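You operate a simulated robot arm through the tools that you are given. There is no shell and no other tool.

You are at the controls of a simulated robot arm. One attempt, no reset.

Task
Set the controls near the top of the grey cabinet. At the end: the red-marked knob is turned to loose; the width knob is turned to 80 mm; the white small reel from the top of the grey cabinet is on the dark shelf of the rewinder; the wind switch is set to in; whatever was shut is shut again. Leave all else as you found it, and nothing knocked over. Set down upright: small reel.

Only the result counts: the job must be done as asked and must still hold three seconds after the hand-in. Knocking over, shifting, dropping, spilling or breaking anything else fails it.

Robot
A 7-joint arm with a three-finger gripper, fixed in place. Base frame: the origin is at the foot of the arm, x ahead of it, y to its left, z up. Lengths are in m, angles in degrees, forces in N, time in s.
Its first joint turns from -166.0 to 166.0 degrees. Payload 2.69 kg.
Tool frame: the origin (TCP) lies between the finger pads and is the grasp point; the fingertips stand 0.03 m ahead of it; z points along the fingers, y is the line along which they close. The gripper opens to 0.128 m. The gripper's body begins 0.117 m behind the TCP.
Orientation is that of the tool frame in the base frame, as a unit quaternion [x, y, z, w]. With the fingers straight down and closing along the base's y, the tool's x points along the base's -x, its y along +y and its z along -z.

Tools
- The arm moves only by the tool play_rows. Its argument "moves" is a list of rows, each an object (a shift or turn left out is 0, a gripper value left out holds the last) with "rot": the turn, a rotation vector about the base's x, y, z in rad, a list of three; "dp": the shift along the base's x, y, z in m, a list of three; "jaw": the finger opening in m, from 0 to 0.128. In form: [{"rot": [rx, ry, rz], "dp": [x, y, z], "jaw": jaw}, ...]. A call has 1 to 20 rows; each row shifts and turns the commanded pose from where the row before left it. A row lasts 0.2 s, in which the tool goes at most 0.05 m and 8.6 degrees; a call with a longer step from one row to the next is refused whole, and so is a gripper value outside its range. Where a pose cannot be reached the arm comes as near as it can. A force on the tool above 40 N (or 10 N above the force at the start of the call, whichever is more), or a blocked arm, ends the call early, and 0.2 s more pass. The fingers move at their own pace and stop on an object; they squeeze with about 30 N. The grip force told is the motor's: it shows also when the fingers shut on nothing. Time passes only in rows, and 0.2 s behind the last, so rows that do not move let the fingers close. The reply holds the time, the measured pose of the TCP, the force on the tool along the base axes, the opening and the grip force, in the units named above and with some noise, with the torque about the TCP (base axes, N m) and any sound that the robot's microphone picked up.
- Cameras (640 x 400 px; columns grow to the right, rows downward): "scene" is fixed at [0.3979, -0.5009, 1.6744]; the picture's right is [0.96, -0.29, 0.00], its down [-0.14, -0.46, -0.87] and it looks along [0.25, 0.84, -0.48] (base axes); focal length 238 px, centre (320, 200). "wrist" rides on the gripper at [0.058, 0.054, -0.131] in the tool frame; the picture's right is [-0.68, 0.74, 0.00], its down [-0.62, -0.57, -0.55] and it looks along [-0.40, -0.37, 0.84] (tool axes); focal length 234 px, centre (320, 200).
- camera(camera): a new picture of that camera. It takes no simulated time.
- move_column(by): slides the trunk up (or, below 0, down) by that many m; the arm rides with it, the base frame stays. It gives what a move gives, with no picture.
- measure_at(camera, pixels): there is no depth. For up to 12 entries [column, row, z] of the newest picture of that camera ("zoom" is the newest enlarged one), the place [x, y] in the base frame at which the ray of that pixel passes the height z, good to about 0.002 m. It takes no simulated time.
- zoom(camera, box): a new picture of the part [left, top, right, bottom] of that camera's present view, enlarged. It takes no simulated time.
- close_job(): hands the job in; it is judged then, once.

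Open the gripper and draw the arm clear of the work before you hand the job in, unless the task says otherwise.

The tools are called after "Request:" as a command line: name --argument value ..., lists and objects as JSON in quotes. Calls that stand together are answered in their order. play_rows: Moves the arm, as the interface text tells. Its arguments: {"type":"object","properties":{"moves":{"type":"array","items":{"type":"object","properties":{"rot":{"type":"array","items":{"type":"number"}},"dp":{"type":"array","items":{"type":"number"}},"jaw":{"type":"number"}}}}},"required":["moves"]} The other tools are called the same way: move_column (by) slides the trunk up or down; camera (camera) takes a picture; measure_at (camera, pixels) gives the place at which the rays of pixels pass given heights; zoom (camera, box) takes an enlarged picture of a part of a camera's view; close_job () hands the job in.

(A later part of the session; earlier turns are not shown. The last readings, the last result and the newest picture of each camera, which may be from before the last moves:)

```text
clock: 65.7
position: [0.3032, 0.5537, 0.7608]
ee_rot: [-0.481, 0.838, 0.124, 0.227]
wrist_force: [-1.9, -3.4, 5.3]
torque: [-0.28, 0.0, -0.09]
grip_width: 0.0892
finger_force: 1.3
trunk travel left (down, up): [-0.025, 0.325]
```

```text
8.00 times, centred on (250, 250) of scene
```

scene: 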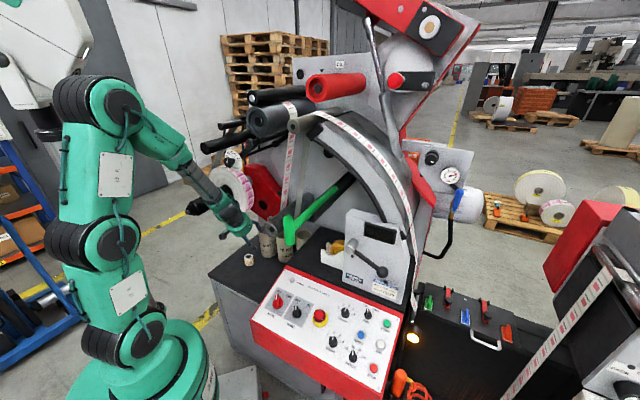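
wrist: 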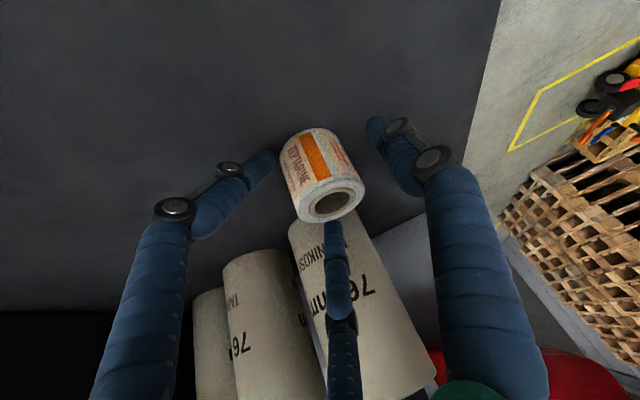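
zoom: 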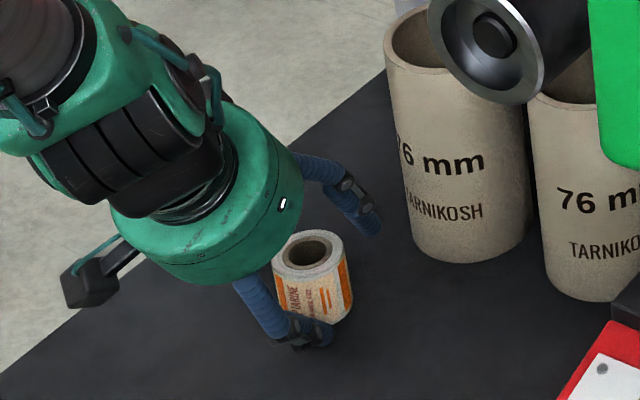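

Before closing, the jaw reads 0.089 (commanded 0.085) with 5 N upward: the fingertips were touching the cabinet top, so it's slightly higher than I assumed. I'll raise 1 cm and re-measure.

Request:
play_rows --moves '[{"dp": [-0.001, -0.001, 0.011]}, {}]'

Request:
zoom --camera "wrist" --box '[220, 80, 420, 240]'

```text
clock: 66.3
position: [0.3, 0.5531, 0.7731]
ee_rot: [-0.481, 0.838, 0.125, 0.226]
wrist_force: [-0.1, -0.2, 0.5]
torque: [-0.04, -0.01, 0.0]
grip_width: 0.085
finger_force: 0.1
trunk travel left (down, up): [-0.025, 0.325]
```

```text
2.50 times, centred on (320, 160) of wrist
```

zoom: 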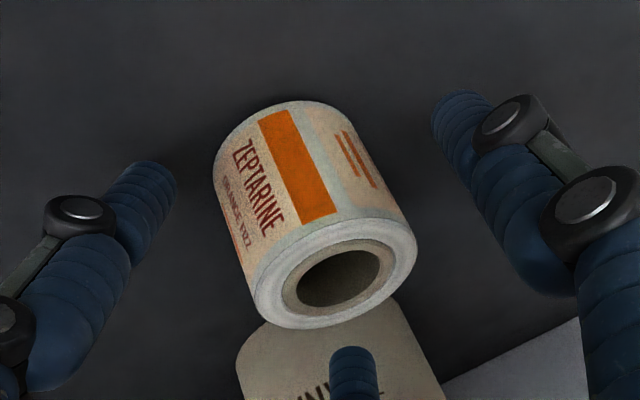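

Request:
measure_at --camera "zoom" --pixels '[[335, 268, 0.765], [335, 268, 0.772], [278, 160, 0.725], [278, 160, 0.73]]'

```text
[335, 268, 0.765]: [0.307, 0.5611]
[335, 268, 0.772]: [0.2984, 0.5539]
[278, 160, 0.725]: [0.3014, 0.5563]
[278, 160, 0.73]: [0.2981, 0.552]
```

No contact now. Adjusting slightly back/down (TCP z≈0.769) so the pads meet the reel near mid-height, then closing stepwise.

Request:
play_rows --moves '[{"dp": [-0.0032, -0.0047, -0.004]}, {}, {"jaw": 0.07}, {"jaw": 0.062}, {"jaw": 0.056}, {"jaw": 0.052}, {"jaw": 0.048}, {"jaw": 0.044}, {}]'

Request:
zoom --camera "wrist" --box '[220, 80, 420, 240]'

Request:
zoom --camera "scene" --box '[235, 240, 265, 270]'

```text
clock: 68.3
position: [0.2985, 0.5475, 0.7698]
ee_rot: [-0.481, 0.838, 0.125, 0.226]
wrist_force: [-1.2, 1.1, 6.2]
torque: [0.12, 0.19, 0.0]
grip_width: 0.0532
finger_force: 29.9
trunk travel left (down, up): [-0.025, 0.325]
```

```text
2.50 times, centred on (320, 160) of wrist
```

zoom: 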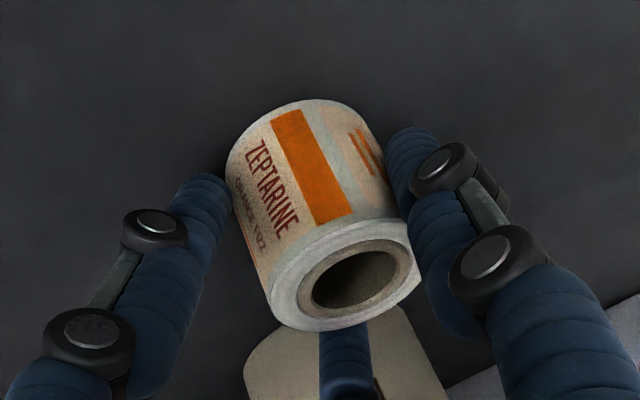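

```text
13.33 times, centred on (250, 255) of scene
```

zoom: 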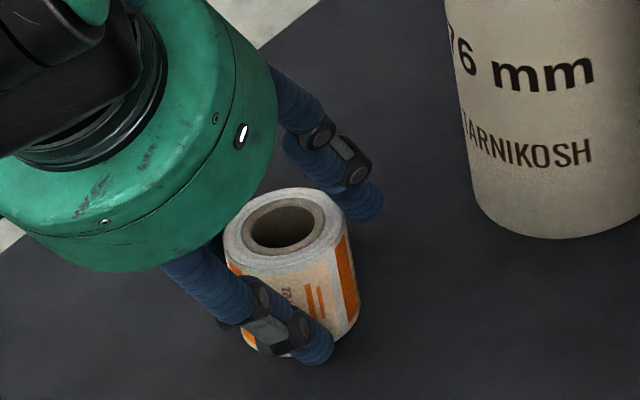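

Now gripped at 0.053 with the reel upright. Lifting 3 cm and checking.

Request:
play_rows --moves '[{"jaw": 0.03}, {"dp": [0, 0, 0.015]}, {"dp": [0, 0, 0.015]}, {}]'

Request:
zoom --camera "scene" --box '[230, 235, 270, 270]'

Request:
zoom --camera "wrist" --box '[220, 80, 420, 240]'

```text
clock: 69.3
position: [0.2991, 0.5476, 0.8006]
ee_rot: [-0.482, 0.838, 0.125, 0.225]
wrist_force: [0.8, 1.2, 0.2]
torque: [-0.01, -0.01, 0.0]
grip_width: 0.0298
finger_force: 0.0
trunk travel left (down, up): [-0.025, 0.325]
```

```text
11.43 times, centred on (250, 252) of scene
```

zoom: 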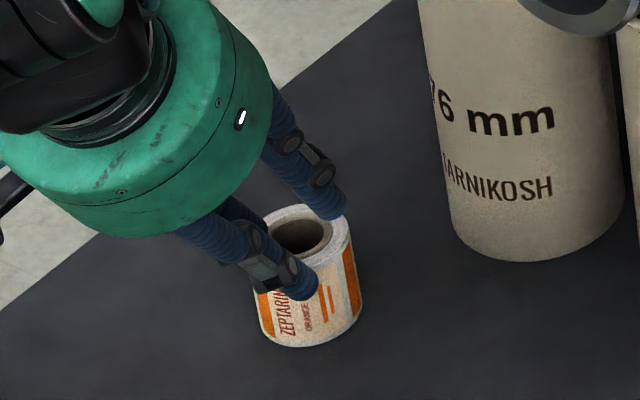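

```text
2.50 times, centred on (320, 160) of wrist
```

zoom: 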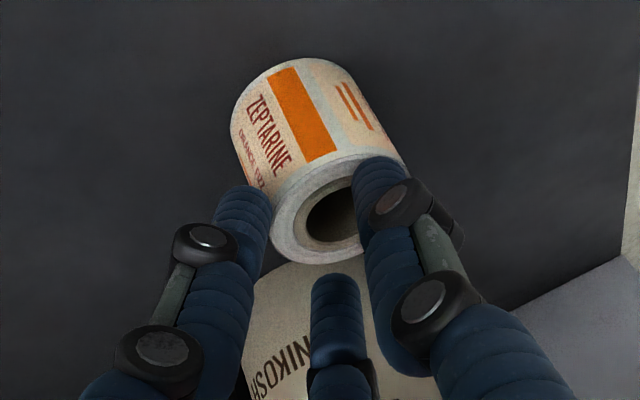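

The fingers slipped off the top edge; the reel stayed standing. I'll rise a bit, reopen, and re-approach with the TCP right on the reel axis for deeper engagement.

Request:
play_rows --moves '[{"dp": [-0.005, -0.0085, 0.025]}, {"dp": [-0.003, -0.005, 0.02]}, {"jaw": 0.085}, {}]'

Request:
zoom --camera "scene" --box '[235, 240, 265, 270]'

Request:
zoom --camera "wrist" --box '[270, 80, 370, 180]'

```text
clock: 70.3
position: [0.2899, 0.5348, 0.8448]
ee_rot: [-0.481, 0.838, 0.125, 0.226]
wrist_force: [-0.2, 1.0, -0.7]
torque: [0.01, 0.03, 0.0]
grip_width: 0.0851
finger_force: 0.0
trunk travel left (down, up): [-0.025, 0.325]
```

```text
13.33 times, centred on (250, 255) of scene
```

zoom: 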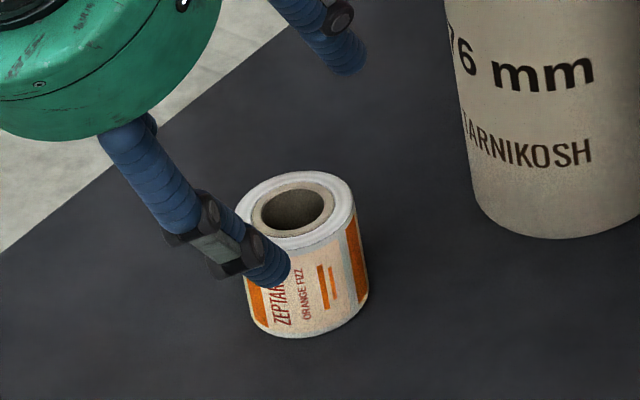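

```text
4.00 times, centred on (320, 130) of wrist
```

zoom: 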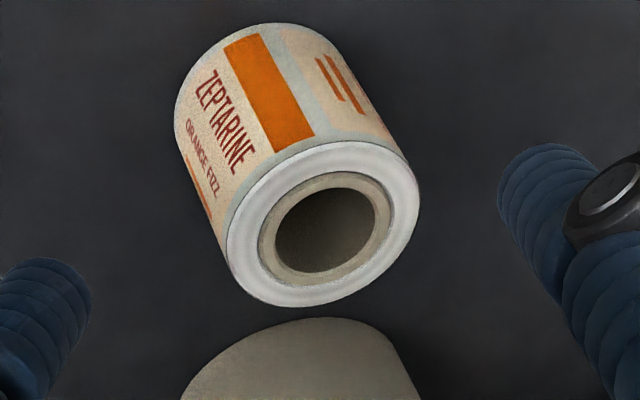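

Request:
measure_at --camera "zoom" --pixels '[[322.5, 223.5, 0.765], [322.5, 223.5, 0.772], [270, 106, 0.722], [270, 106, 0.73]]'

Request:
measure_at --camera "scene" --pixels '[[248.35, 255.75, 0.765], [248.35, 255.75, 0.772]]'

```text
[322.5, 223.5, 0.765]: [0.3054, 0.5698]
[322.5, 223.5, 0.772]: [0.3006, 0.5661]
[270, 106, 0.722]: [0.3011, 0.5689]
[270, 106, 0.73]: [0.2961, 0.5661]
```

```text
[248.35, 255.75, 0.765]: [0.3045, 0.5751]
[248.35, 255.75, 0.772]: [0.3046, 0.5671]
```

Reel now ≈(0.302,0.567). Re-centering and advancing so the reel axis is at the TCP, with z 0.769.

Request:
play_rows --moves '[{"dp": [-0.01, -0.0044, -0.0025]}, {"dp": [0.0055, 0.0091, -0.0183]}, {"dp": [0.0055, 0.0092, -0.0183]}, {}]'

Request:
zoom --camera "wrist" --box '[220, 80, 420, 240]'

```text
clock: 71.3
position: [0.2894, 0.5487, 0.8054]
ee_rot: [-0.481, 0.838, 0.124, 0.226]
wrist_force: [0.6, -0.1, -1.2]
torque: [0.03, -0.02, -0.01]
grip_width: 0.0851
finger_force: 0.0
trunk travel left (down, up): [-0.025, 0.325]
```

```text
2.50 times, centred on (320, 160) of wrist
```

zoom: 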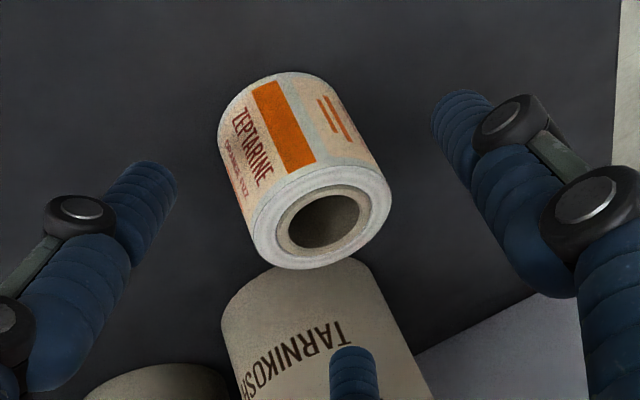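

Request:
measure_at --camera "zoom" --pixels '[[322, 217.5, 0.765], [322, 217.5, 0.771], [268, 120, 0.725]]'

```text
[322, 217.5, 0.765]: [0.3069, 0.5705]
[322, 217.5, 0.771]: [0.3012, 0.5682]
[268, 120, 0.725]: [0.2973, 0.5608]
```

Centered within 1 mm. Final advance, read forces, then close.

Request:
play_rows --moves '[{"dp": [0.0063, 0.0094, -0.0182]}, {"dp": [0.0063, 0.0094, -0.0182]}, {}]'

Request:
zoom --camera "wrist" --box '[220, 80, 420, 240]'

```text
clock: 72.1
position: [0.3031, 0.5681, 0.768]
ee_rot: [-0.481, 0.838, 0.124, 0.226]
wrist_force: [-0.3, -0.3, 0.1]
torque: [-0.02, 0.0, 0.0]
grip_width: 0.0851
finger_force: 0.0
trunk travel left (down, up): [-0.025, 0.325]
```

```text
2.50 times, centred on (320, 160) of wrist
```

zoom: 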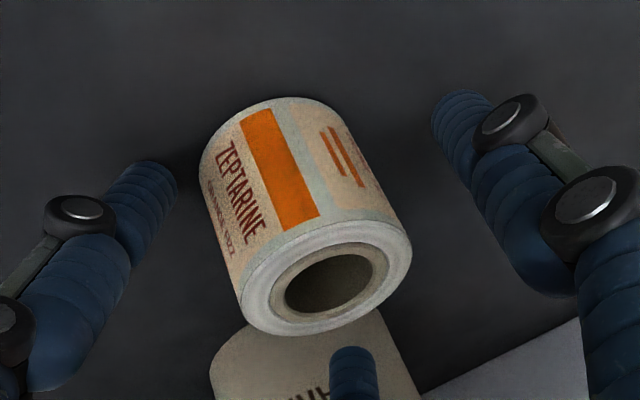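

No contact force, reel centered. Closing stepwise.

Request:
play_rows --moves '[{"jaw": 0.07}, {"jaw": 0.062}, {"jaw": 0.057}, {"jaw": 0.053}, {"jaw": 0.05}, {"jaw": 0.046}, {}]'

Request:
zoom --camera "wrist" --box '[220, 80, 420, 240]'

Request:
zoom --camera "scene" --box '[235, 240, 265, 270]'

```text
clock: 73.7
position: [0.3019, 0.5671, 0.7699]
ee_rot: [-0.482, 0.838, 0.125, 0.226]
wrist_force: [0.9, -0.8, 1.4]
torque: [-0.05, 0.02, 0.0]
grip_width: 0.0537
finger_force: 30.2
trunk travel left (down, up): [-0.025, 0.325]
```

```text
2.50 times, centred on (320, 160) of wrist
```

zoom: 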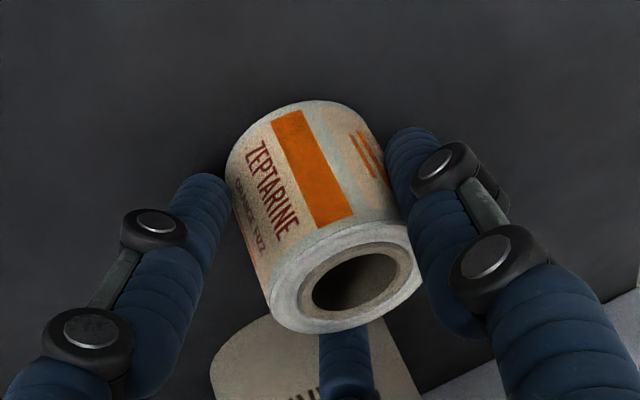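

```text
13.33 times, centred on (250, 255) of scene
```

zoom: 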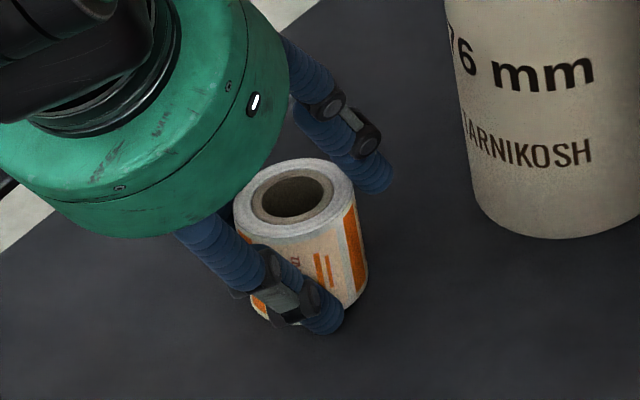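

Gripped at 0.0537 with low side loads. Lifting slowly 1 cm to test.

Request:
play_rows --moves '[{"jaw": 0.035}, {"dp": [0, 0, 0.005]}, {"dp": [0, 0, 0.005]}, {}]'

Request:
zoom --camera "scene" --box '[235, 240, 265, 270]'

Request:
zoom --camera "wrist" --box '[220, 80, 420, 240]'

```text
clock: 74.7
position: [0.3034, 0.566, 0.779]
ee_rot: [-0.481, 0.837, 0.125, 0.226]
wrist_force: [0.3, 0.3, -0.4]
torque: [-0.01, 0.0, -0.02]
grip_width: 0.0538
finger_force: 30.1
trunk travel left (down, up): [-0.025, 0.325]
```

```text
13.33 times, centred on (250, 255) of scene
```

zoom: 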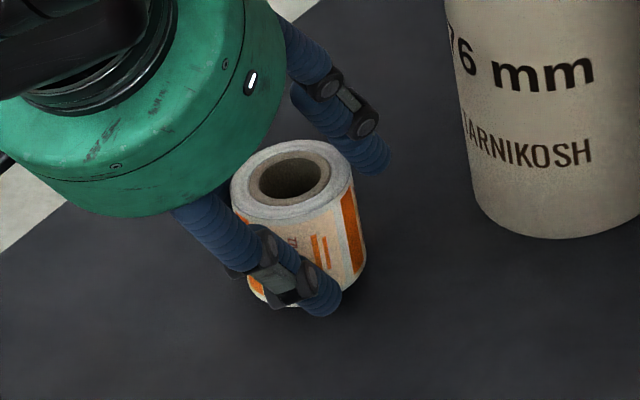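

```text
2.50 times, centred on (320, 160) of wrist
```

zoom: 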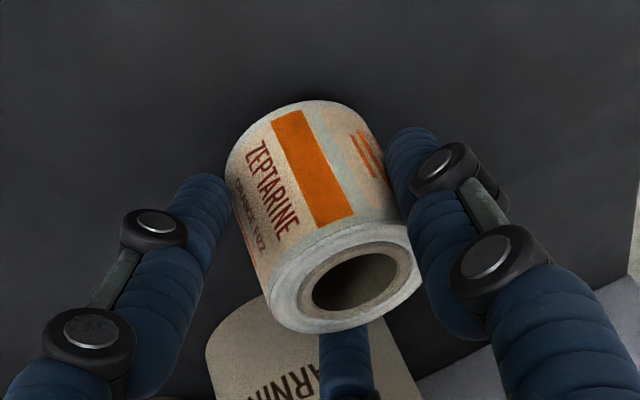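

The reel is held upright and comes along. Now I'll retreat back from the cores while rising, keeping the tilt constant.

Request:
play_rows --moves '[{"dp": [0, 0, 0.012]}, {"dp": [-0.01, -0.017, 0.012]}, {"dp": [-0.012, -0.02, 0.012]}, {"dp": [-0.012, -0.02, 0.012]}, {"dp": [-0.012, -0.02, 0.012]}, {"dp": [-0.012, -0.02, 0.012]}, {}]'

Request:
camera --camera "wrist"

Request:
camera --camera "scene"

```text
clock: 76.3
position: [0.2468, 0.469, 0.8518]
ee_rot: [-0.481, 0.838, 0.125, 0.225]
wrist_force: [1.2, 0.2, -1.5]
torque: [0.03, 0.02, 0.01]
grip_width: 0.0534
finger_force: 29.8
trunk travel left (down, up): [-0.025, 0.325]
```

```text
taken
```

wrist: 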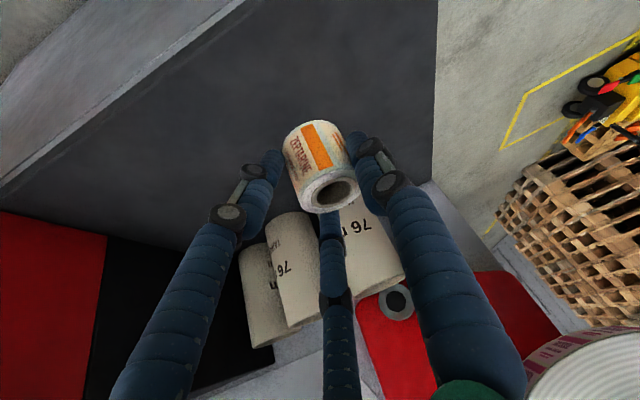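

```text
taken
```

scene: 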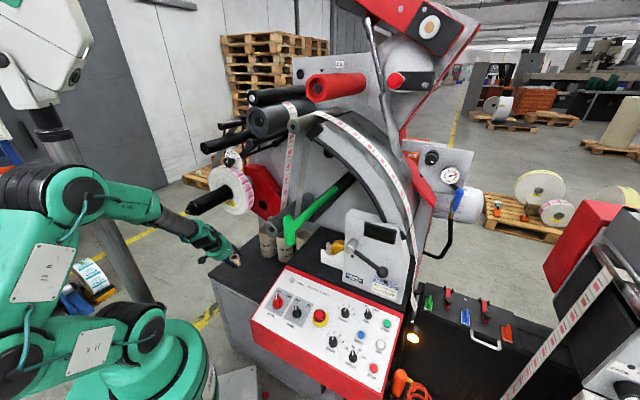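

Holding well. Next: rise to ~0.98 and yaw −21° to align the hand for the shelf, staying in front of the machine.

Request:
play_rows --moves '[{"dp": [0.004, -0.018, 0.022], "rot": [0, 0, -0.061]}, {"dp": [0.004, -0.018, 0.022], "rot": [0, 0, -0.061]}, {"dp": [0.004, -0.018, 0.022], "rot": [0, 0, -0.061]}, {"dp": [0.004, -0.018, 0.022], "rot": [0, 0, -0.061]}, {"dp": [0.004, -0.018, 0.022], "rot": [0, 0, -0.061]}, {"dp": [0.003, -0.019, 0.022], "rot": [0, 0, -0.06]}, {}]'

Request:
camera --camera "scene"

Request:
camera --camera "wrist"

```text
clock: 77.9
position: [0.2692, 0.3619, 0.9817]
ee_rot: [-0.322, 0.911, 0.081, 0.244]
wrist_force: [-1.0, 0.7, -0.5]
torque: [0.05, 0.02, 0.0]
grip_width: 0.0537
finger_force: 30.4
trunk travel left (down, up): [-0.025, 0.325]
```

```text
taken
```

scene: 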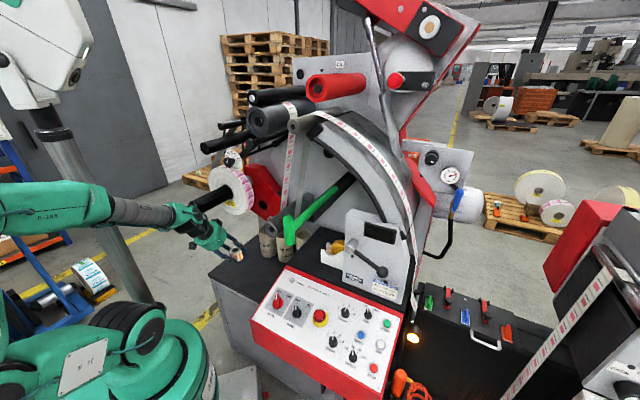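

```text
taken
```

wrist: 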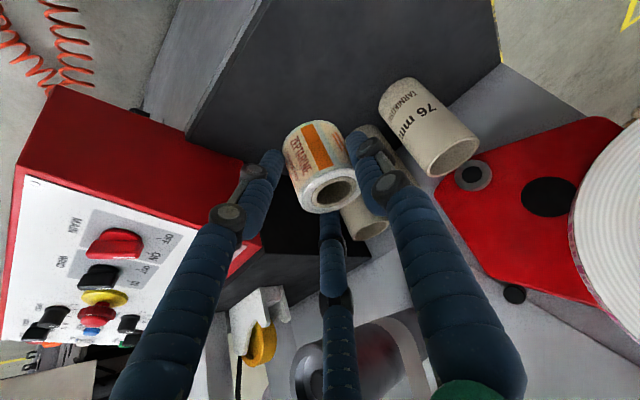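

The reel is held. Moving right, in front of the shelf, at z≈1.0 — first half.

Request:
play_rows --moves '[{"dp": [0.0273, -0.0246, 0.004]}, {"dp": [0.0273, -0.0246, 0.004]}, {"dp": [0.0273, -0.0246, 0.004]}, {"dp": [0.0273, -0.0246, 0.004]}, {}]'

Request:
camera --camera "scene"

Request:
camera --camera "wrist"

```text
clock: 79.1
position: [0.3758, 0.2639, 0.9997]
ee_rot: [-0.32, 0.911, 0.081, 0.245]
wrist_force: [-0.6, -0.5, -0.1]
torque: [0.01, 0.0, 0.03]
grip_width: 0.0533
finger_force: 30.0
trunk travel left (down, up): [-0.025, 0.325]
```

```text
taken
```

scene: 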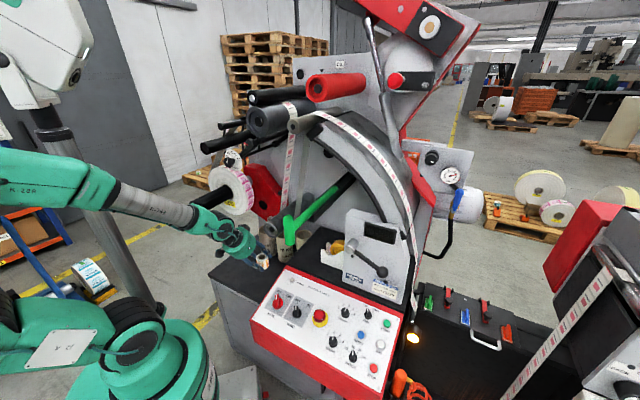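

```text
taken
```

wrist: 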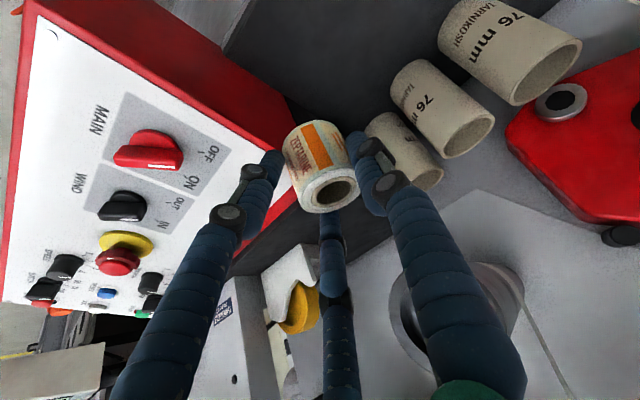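

Clear so far. Continuing right to the spot in front of the shelf's free area.

Request:
play_rows --moves '[{"dp": [0.024, -0.0235, 0.0]}, {"dp": [0.024, -0.0235, 0.0]}, {"dp": [0.024, -0.0235, 0.0]}, {"dp": [0.021, -0.0205, 0.0]}, {}]'

Request:
camera --camera "scene"

Request:
camera --camera "wrist"

```text
clock: 80.3
position: [0.4703, 0.1724, 1.0003]
ee_rot: [-0.321, 0.911, 0.081, 0.246]
wrist_force: [0.0, 0.1, -0.5]
torque: [-0.03, 0.02, 0.07]
grip_width: 0.0532
finger_force: 29.8
trunk travel left (down, up): [-0.025, 0.325]
```

```text
taken
```

scene: 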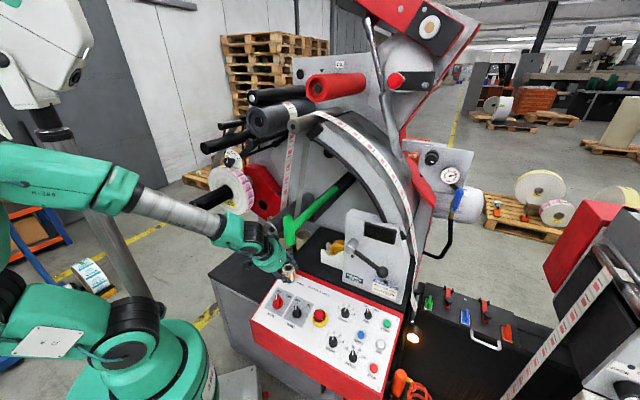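

```text
taken
```

wrist: 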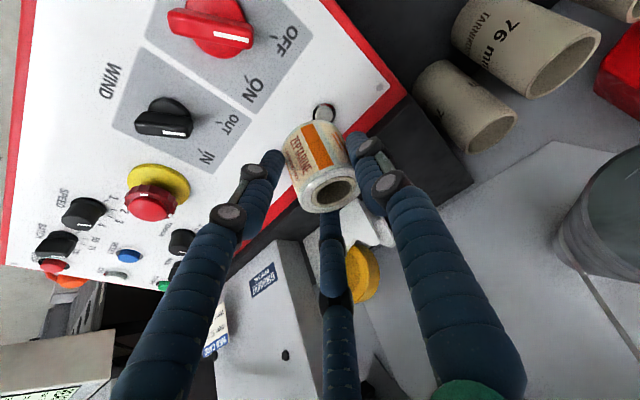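

Near the shelf now. I'll zoom on the scene to check clearances to the green handle and the pipe.

Request:
zoom --camera "scene" --box '[220, 190, 370, 310]'

Request:
zoom --camera "wrist" --box '[260, 90, 460, 290]'

```text
3.33 times, centred on (295, 250) of scene
```

zoom: 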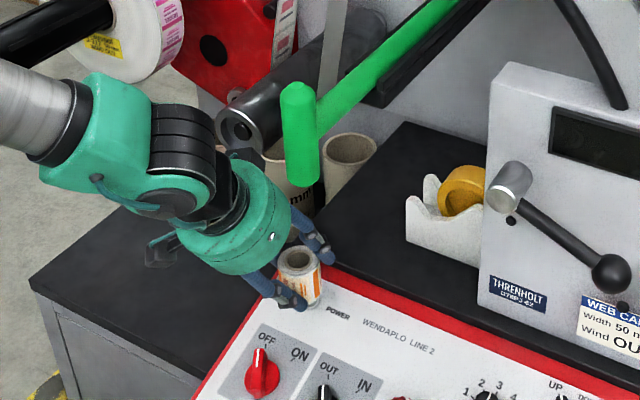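

```text
2.00 times, centred on (360, 190) of wrist
```

zoom: 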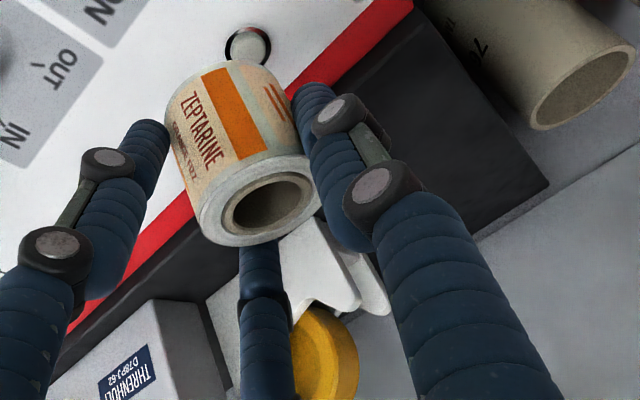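

Clearances look fine. Advancing over the shelf at slightly lower height (z≈0.985).

Request:
play_rows --moves '[{"dp": [0.0156, 0.0135, -0.005]}, {"dp": [0.0156, 0.0135, -0.005]}, {"dp": [0.0156, 0.0136, -0.005]}, {}]'

Request:
camera --camera "wrist"

Request:
zoom --camera "scene" --box '[220, 190, 370, 310]'

```text
clock: 81.3
position: [0.5182, 0.213, 0.9836]
ee_rot: [-0.321, 0.911, 0.081, 0.245]
wrist_force: [0.4, 0.5, -1.8]
torque: [0.01, -0.01, -0.01]
grip_width: 0.0532
finger_force: 29.9
trunk travel left (down, up): [-0.025, 0.325]
```

```text
taken
```

wrist: 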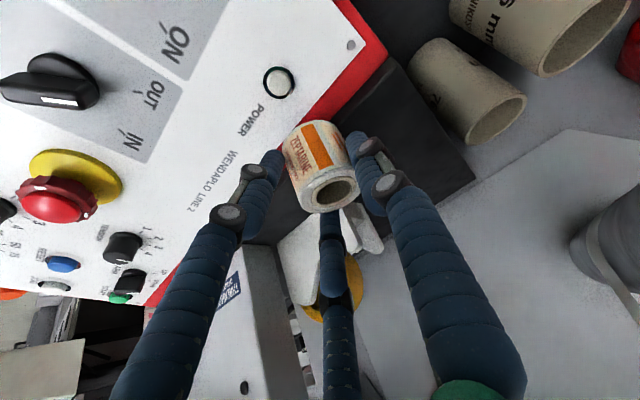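

```text
3.33 times, centred on (295, 250) of scene
```

zoom: 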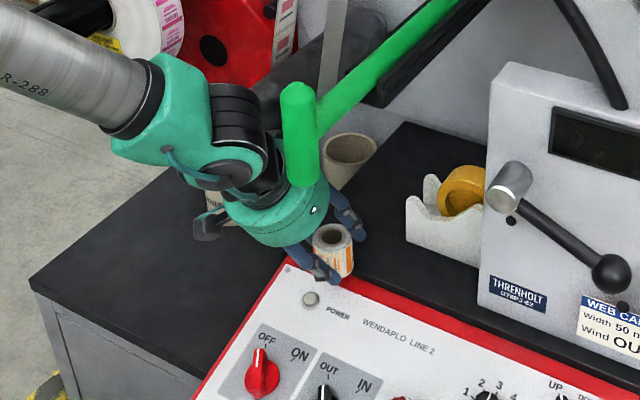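

Continuing forward over the shelf.

Request:
play_rows --moves '[{"dp": [0.0153, 0.0136, -0.002]}, {"dp": [0.0153, 0.0136, -0.002]}, {"dp": [0.0152, 0.0135, -0.002]}, {}]'

Request:
camera --camera "wrist"

Request:
zoom --camera "scene" --box '[240, 200, 350, 290]'

```text
clock: 82.3
position: [0.5646, 0.2544, 0.9773]
ee_rot: [-0.322, 0.911, 0.081, 0.244]
wrist_force: [-0.8, 0.8, -0.1]
torque: [0.0, -0.01, -0.03]
grip_width: 0.0534
finger_force: 30.1
trunk travel left (down, up): [-0.025, 0.325]
```

```text
taken
```

wrist: 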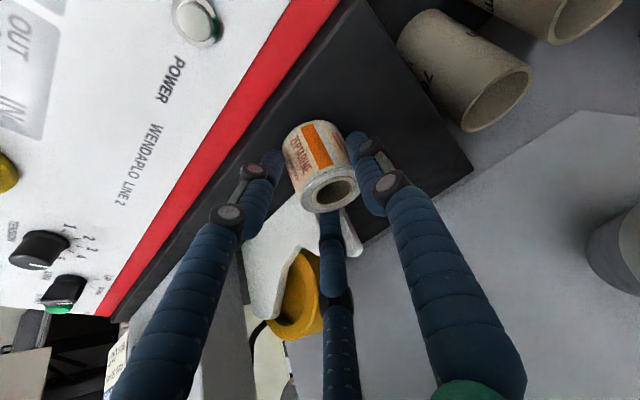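

```text
4.44 times, centred on (295, 245) of scene
```

zoom: 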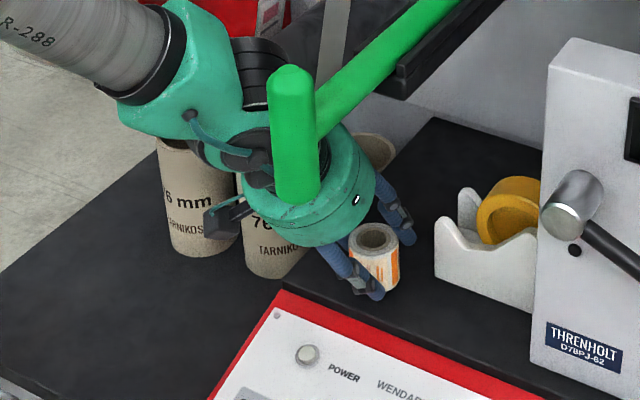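

Reel is above the shelf, ~2 cm from the front edge. I'll shift ~1 cm further in and lower gently.

Request:
play_rows --moves '[{"dp": [0.005, 0.012, 0]}, {"dp": [0, 0, -0.006]}, {"dp": [0, 0, -0.005]}, {}]'

Request:
zoom --camera "scene" --box '[290, 230, 340, 280]'

Request:
zoom --camera "wrist" --box '[220, 80, 420, 240]'

```text
clock: 83.3
position: [0.5693, 0.2669, 0.9708]
ee_rot: [-0.321, 0.911, 0.081, 0.245]
wrist_force: [-4.2, 0.2, 18.0]
torque: [0.12, 0.51, 0.05]
grip_width: 0.0531
finger_force: 30.3
trunk travel left (down, up): [-0.025, 0.325]
```

```text
8.00 times, centred on (315, 255) of scene
```

zoom: 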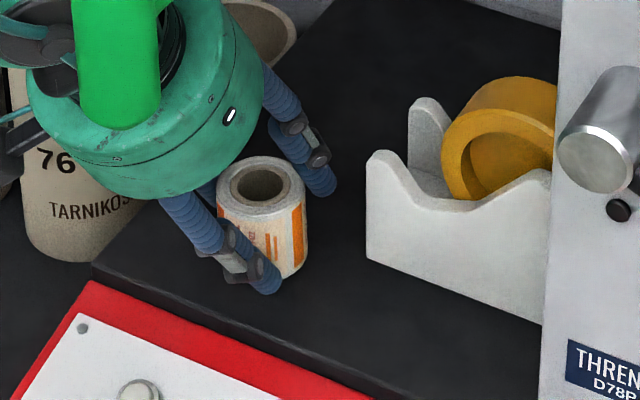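

```text
2.50 times, centred on (320, 160) of wrist
```

zoom: 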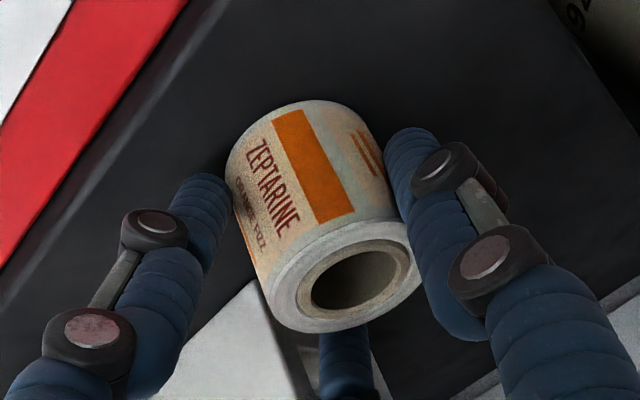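

Contact made (18 N). I'll ease up 3 mm and open the jaws gradually.

Request:
play_rows --moves '[{"dp": [0, 0, 0.004]}, {"jaw": 0.056}, {"jaw": 0.06}, {"jaw": 0.068}, {"jaw": 0.08}, {}]'

Request:
zoom --camera "scene" --box '[290, 230, 340, 280]'

Request:
zoom --camera "wrist" --box '[220, 80, 420, 240]'

```text
clock: 84.7
position: [0.5674, 0.2659, 0.9728]
ee_rot: [-0.321, 0.911, 0.082, 0.245]
wrist_force: [0.2, 0.2, 0.0]
torque: [0.0, 0.03, 0.0]
grip_width: 0.0802
finger_force: 0.0
trunk travel left (down, up): [-0.025, 0.325]
```

```text
8.00 times, centred on (315, 255) of scene
```

zoom: 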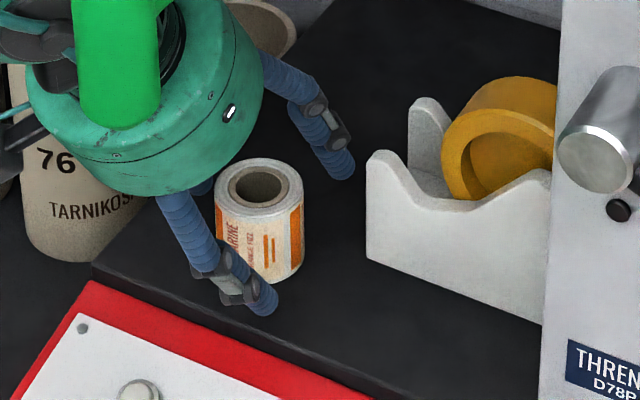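

```text
2.50 times, centred on (320, 160) of wrist
```

zoom: 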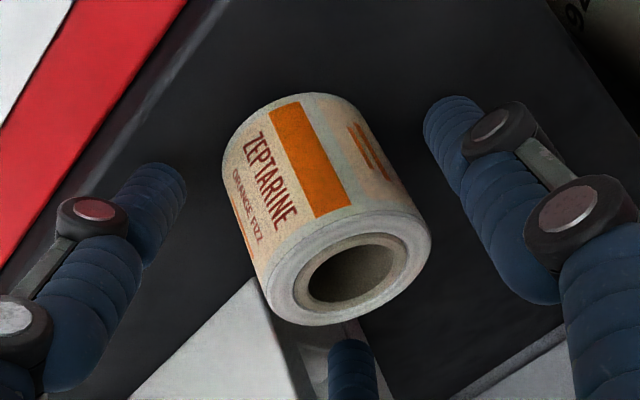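

The reel is standing upright on the shelf. Backing the hand out along the tool axis and then the way it came.

Request:
play_rows --moves '[{"dp": [-0.0059, -0.0046, 0.013]}, {"dp": [-0.008, -0.0065, 0.008]}, {"dp": [-0.018, -0.0155, 0.0]}, {"dp": [-0.018, -0.0155, 0.0]}, {"dp": [-0.018, -0.0155, 0.0]}, {"dp": [-0.018, -0.0155, 0.0]}, {"dp": [-0.012, -0.0105, 0.0]}, {}]'

Request:
camera --camera "wrist"

Request:
camera --camera "scene"

```text
clock: 86.5
position: [0.4703, 0.1807, 0.9912]
ee_rot: [-0.321, 0.911, 0.081, 0.245]
wrist_force: [0.1, 0.0, 0.4]
torque: [0.0, -0.03, 0.04]
grip_width: 0.0801
finger_force: 0.0
trunk travel left (down, up): [-0.025, 0.325]
```

```text
taken
```

wrist: 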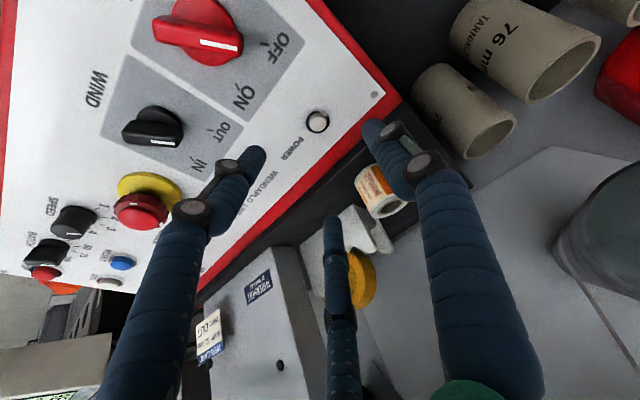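

```text
taken
```

scene: 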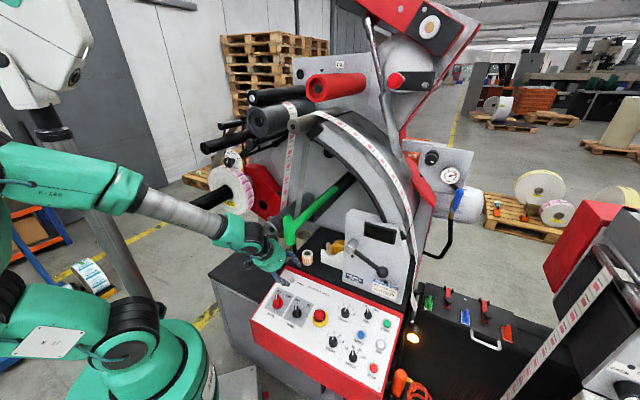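

The reel stands on the shelf at scene (307,257). Now the WIND switch: zoom both views to triangulate it and the panel plane.

Request:
zoom --camera "wrist" --box '[90, 60, 270, 200]'

Request:
zoom --camera "scene" --box '[260, 280, 340, 340]'

```text
2.86 times, centred on (180, 130) of wrist
```

zoom: 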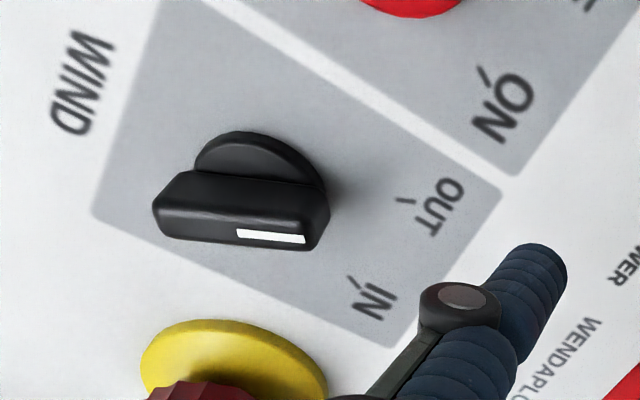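

```text
6.67 times, centred on (300, 310) of scene
```

zoom: 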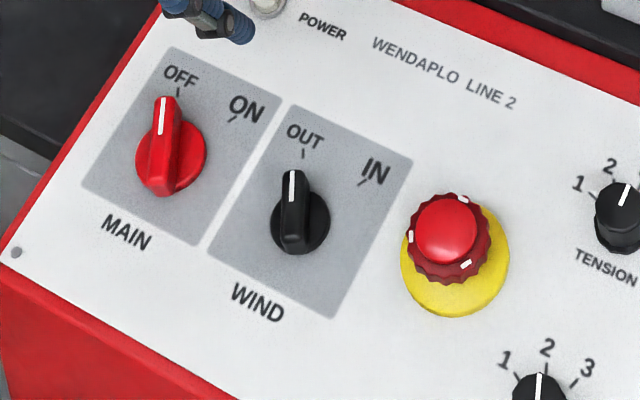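

I'll measure panel points (grey rectangle corners and ticks around WIND) in both views to get the panel plane.

Request:
measure_at --camera "wrist" --pixels '[[242.9, 127.2, 0.88], [242.9, 127.2, 0.93], [206.2, 182.4, 0.88], [206.2, 182.4, 0.93], [101.3, 134.5, 0.85], [101.3, 134.5, 0.9], [209.7, 130.3, 0.88], [209.7, 130.3, 0.92], [192.2, 159.7, 0.88], [192.2, 159.7, 0.92]]'

Request:
measure_at --camera "scene" --pixels '[[295.5, 295.5, 0.88], [295.5, 295.5, 0.93], [313.8, 303.6, 0.88], [313.8, 303.6, 0.93], [302.25, 327.7, 0.85], [302.25, 327.7, 0.9], [297.5, 302.8, 0.88], [297.5, 302.8, 0.92], [306.3, 307.6, 0.88], [306.3, 307.6, 0.92], [297.2, 313.3, 0.87], [297.2, 313.3, 0.9]]'

```text
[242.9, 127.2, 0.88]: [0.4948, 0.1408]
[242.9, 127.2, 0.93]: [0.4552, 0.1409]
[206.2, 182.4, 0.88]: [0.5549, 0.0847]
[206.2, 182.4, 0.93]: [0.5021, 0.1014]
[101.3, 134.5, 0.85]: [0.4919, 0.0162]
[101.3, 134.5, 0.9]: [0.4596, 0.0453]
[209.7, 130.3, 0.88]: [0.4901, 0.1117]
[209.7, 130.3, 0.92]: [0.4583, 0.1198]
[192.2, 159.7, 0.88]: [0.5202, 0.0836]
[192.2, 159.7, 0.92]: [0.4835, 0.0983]
```

```text
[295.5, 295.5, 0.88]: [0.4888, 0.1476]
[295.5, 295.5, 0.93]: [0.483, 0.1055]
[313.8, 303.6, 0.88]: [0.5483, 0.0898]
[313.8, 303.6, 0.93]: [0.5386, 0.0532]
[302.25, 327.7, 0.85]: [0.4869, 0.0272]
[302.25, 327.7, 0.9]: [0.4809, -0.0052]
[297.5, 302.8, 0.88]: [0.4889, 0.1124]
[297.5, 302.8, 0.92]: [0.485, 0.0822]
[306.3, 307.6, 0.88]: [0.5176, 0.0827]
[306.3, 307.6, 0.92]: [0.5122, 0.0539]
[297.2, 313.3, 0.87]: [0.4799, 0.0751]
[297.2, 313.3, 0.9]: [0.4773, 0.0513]
```

Panel slope ≈17°, WIND pivot ≈(0.48,0.073,0.87), OUT at −30° and IN at +30°, so a 60° clockwise turn is needed. I'll detour back around the green handle and orient the hand over WIND.

Request:
play_rows --moves '[{"dp": [-0.03, -0.02, 0.0], "rot": [-0.0428, -0.0079, 0.1007], "jaw": 0.05}, {"dp": [-0.025, -0.02, 0], "rot": [-0.0428, -0.0079, 0.1007]}, {"dp": [0, -0.035, 0], "rot": [-0.0428, -0.0079, 0.1007]}, {"dp": [0, -0.03, 0], "rot": [-0.0428, -0.0079, 0.1007]}, {"dp": [0.01, -0.02, 0], "rot": [-0.0428, -0.0079, 0.1007]}, {"dp": [0.03, -0.009, -0.0068], "rot": [-0.0428, -0.0079, 0.1007]}, {}]'

Request:
camera --camera "wrist"

Request:
camera --camera "scene"

```text
clock: 88.1
position: [0.4578, 0.0486, 0.9847]
ee_rot: [-0.607, 0.772, 0.028, 0.189]
wrist_force: [0.3, 0.9, -0.6]
torque: [-0.01, 0.0, -0.02]
grip_width: 0.0502
finger_force: 0.1
trunk travel left (down, up): [-0.025, 0.325]
```

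```text
taken
```

wrist: 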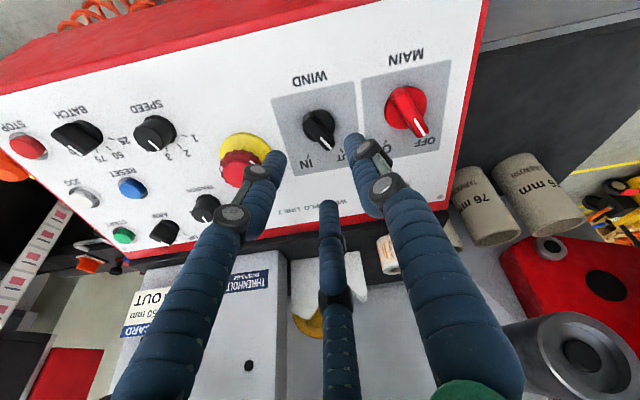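

```text
taken
```

scene: 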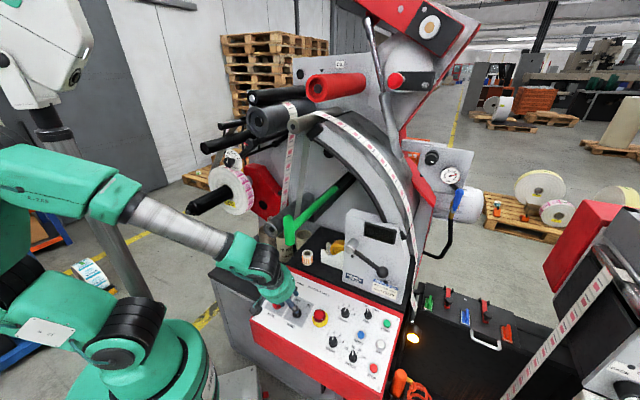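

WIND is at wrist (319,128). Zooming to check the bar's orientation and location relative to the tool axis.

Request:
zoom --camera "wrist" --box '[260, 70, 380, 190]'

Request:
zoom --camera "scene" --box '[220, 200, 340, 330]'

```text
3.33 times, centred on (320, 130) of wrist
```

zoom: 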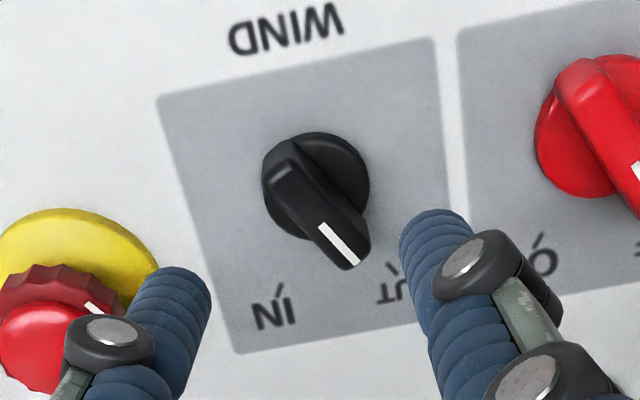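

```text
3.08 times, centred on (280, 265) of scene
```

zoom: 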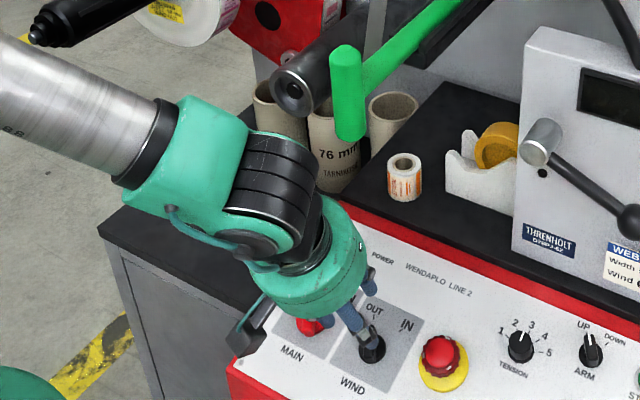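

Request:
zoom --camera "wrist" --box '[290, 95, 350, 160]'

Request:
zoom --camera "wrist" --box '[260, 70, 380, 190]'

Request:
measure_at --camera "zoom" --pixels '[[287, 165, 0.89], [322, 225, 0.893], [352, 262, 0.897], [318, 187, 0.875], [318, 187, 0.88], [272, 285, 0.881], [395, 268, 0.881], [158, 97, 0.859], [435, 38, 0.86]]'

```text
6.15 times, centred on (320, 128) of wrist
```

zoom: 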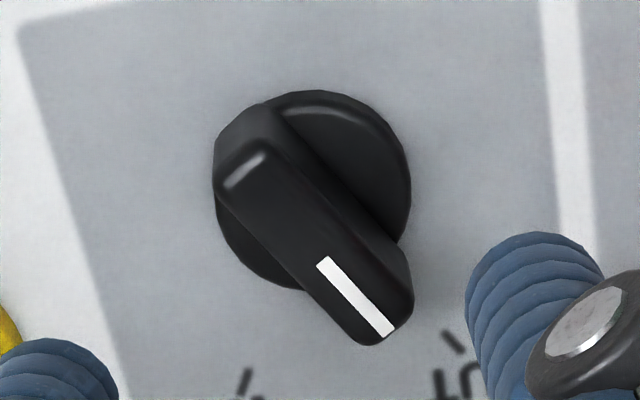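

```text
3.33 times, centred on (320, 130) of wrist
```

zoom: 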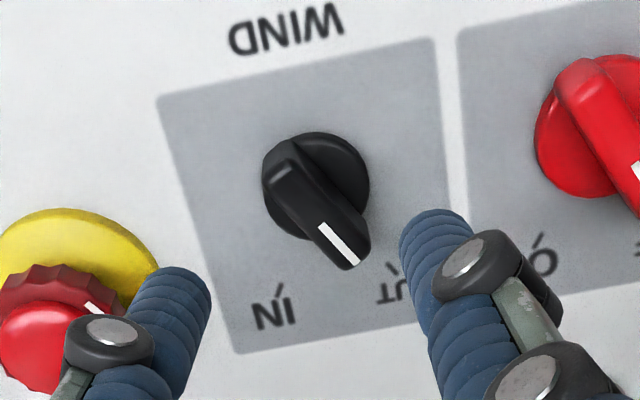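

```text
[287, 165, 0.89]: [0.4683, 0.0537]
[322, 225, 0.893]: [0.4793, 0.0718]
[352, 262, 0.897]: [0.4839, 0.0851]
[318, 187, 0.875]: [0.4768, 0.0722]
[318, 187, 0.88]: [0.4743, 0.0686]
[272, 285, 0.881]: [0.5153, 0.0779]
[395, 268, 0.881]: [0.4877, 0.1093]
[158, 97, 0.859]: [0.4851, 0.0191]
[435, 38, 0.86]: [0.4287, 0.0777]
```

Bar is ≈5 mm off the tool axis and within ~5° of alignment. I'll correct, and descend partway to 3.5 cm above the grasp.

Request:
play_rows --moves '[{"dp": [0.0033, 0.0055, -0.0205], "rot": [0.0125, 0.0131, -0.0572], "jaw": 0.04}, {"dp": [0.0033, 0.0054, -0.0205]}, {}]'

Request:
camera --camera "wrist"

Request:
zoom --camera "wrist" --box '[260, 90, 380, 210]'

```text
clock: 88.9
position: [0.4631, 0.0571, 0.9434]
ee_rot: [-0.584, 0.789, 0.032, 0.188]
wrist_force: [-0.5, 0.0, -0.2]
torque: [0.0, 0.04, -0.02]
grip_width: 0.0399
finger_force: 0.0
trunk travel left (down, up): [-0.025, 0.325]
```

```text
taken
```

wrist: 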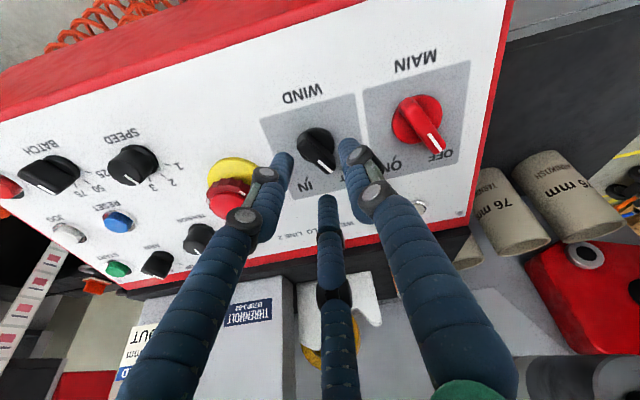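

```text
3.33 times, centred on (320, 150) of wrist
```

zoom: 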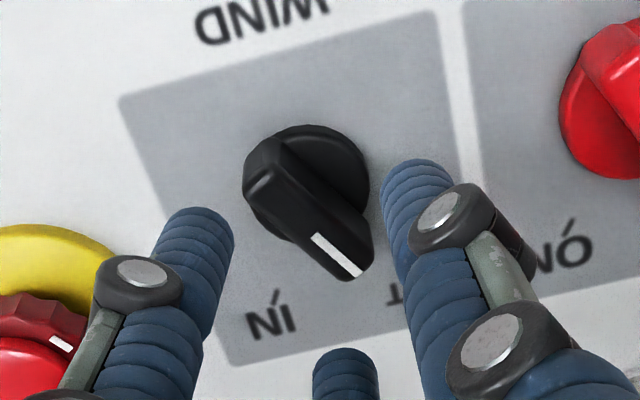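

Request:
measure_at --camera "zoom" --pixels '[[263, 165, 0.889], [350, 275, 0.898], [263, 165, 0.893], [350, 275, 0.902], [308, 180, 0.873], [272, 297, 0.881], [397, 297, 0.881]]'

```text
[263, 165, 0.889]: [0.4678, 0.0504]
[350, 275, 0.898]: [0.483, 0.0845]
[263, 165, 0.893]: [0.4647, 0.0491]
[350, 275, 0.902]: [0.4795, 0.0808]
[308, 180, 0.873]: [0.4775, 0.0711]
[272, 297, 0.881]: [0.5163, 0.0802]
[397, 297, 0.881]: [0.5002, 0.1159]
```

Bar direction is ~66°, so I'll yaw another −7° to match it, then descend to the grasp (fingertips ~1 cm above the panel).

Request:
play_rows --moves '[{"rot": [0.0249, 0.0261, -0.1144]}, {"dp": [0.0032, 0.0025, -0.0172]}, {"dp": [0.0032, 0.0025, -0.0172]}, {}]'

Request:
camera --camera "wrist"

Request:
zoom --camera "wrist" --box '[260, 110, 380, 230]'

Request:
zoom --camera "scene" --box '[260, 270, 340, 330]'

```text
clock: 89.9
position: [0.4688, 0.0629, 0.9114]
ee_rot: [-0.534, 0.824, 0.037, 0.188]
wrist_force: [2.3, -23.5, 12.6]
torque: [-0.63, -0.09, -0.22]
grip_width: 0.0598
finger_force: 11.1
trunk travel left (down, up): [-0.025, 0.325]
```

```text
taken
```

wrist: 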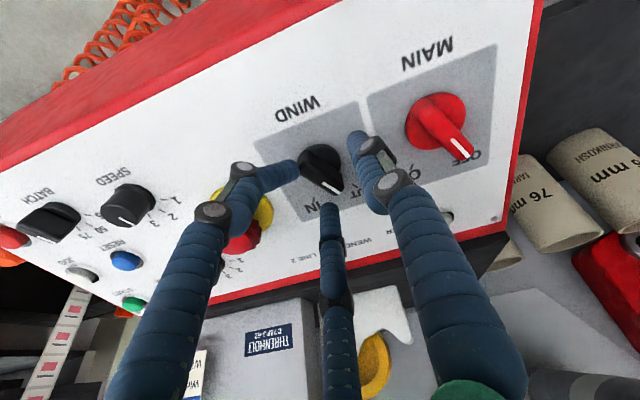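

```text
3.33 times, centred on (320, 170) of wrist
```

zoom: 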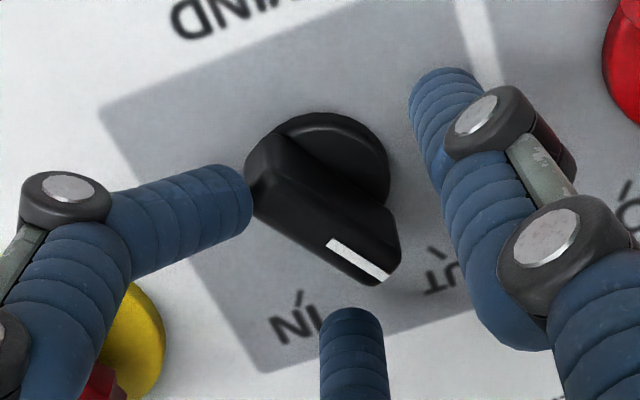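

```text
6.67 times, centred on (300, 300) of scene
```

zoom: 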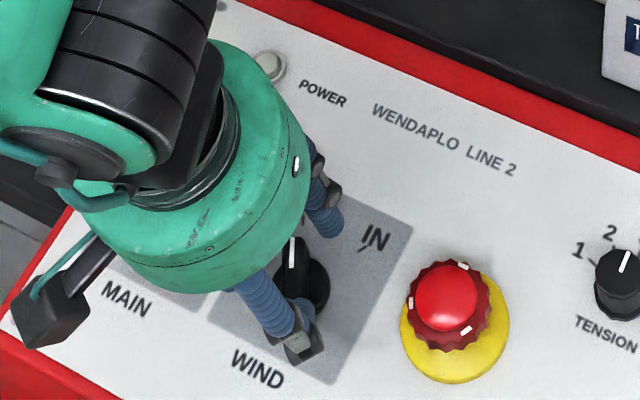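

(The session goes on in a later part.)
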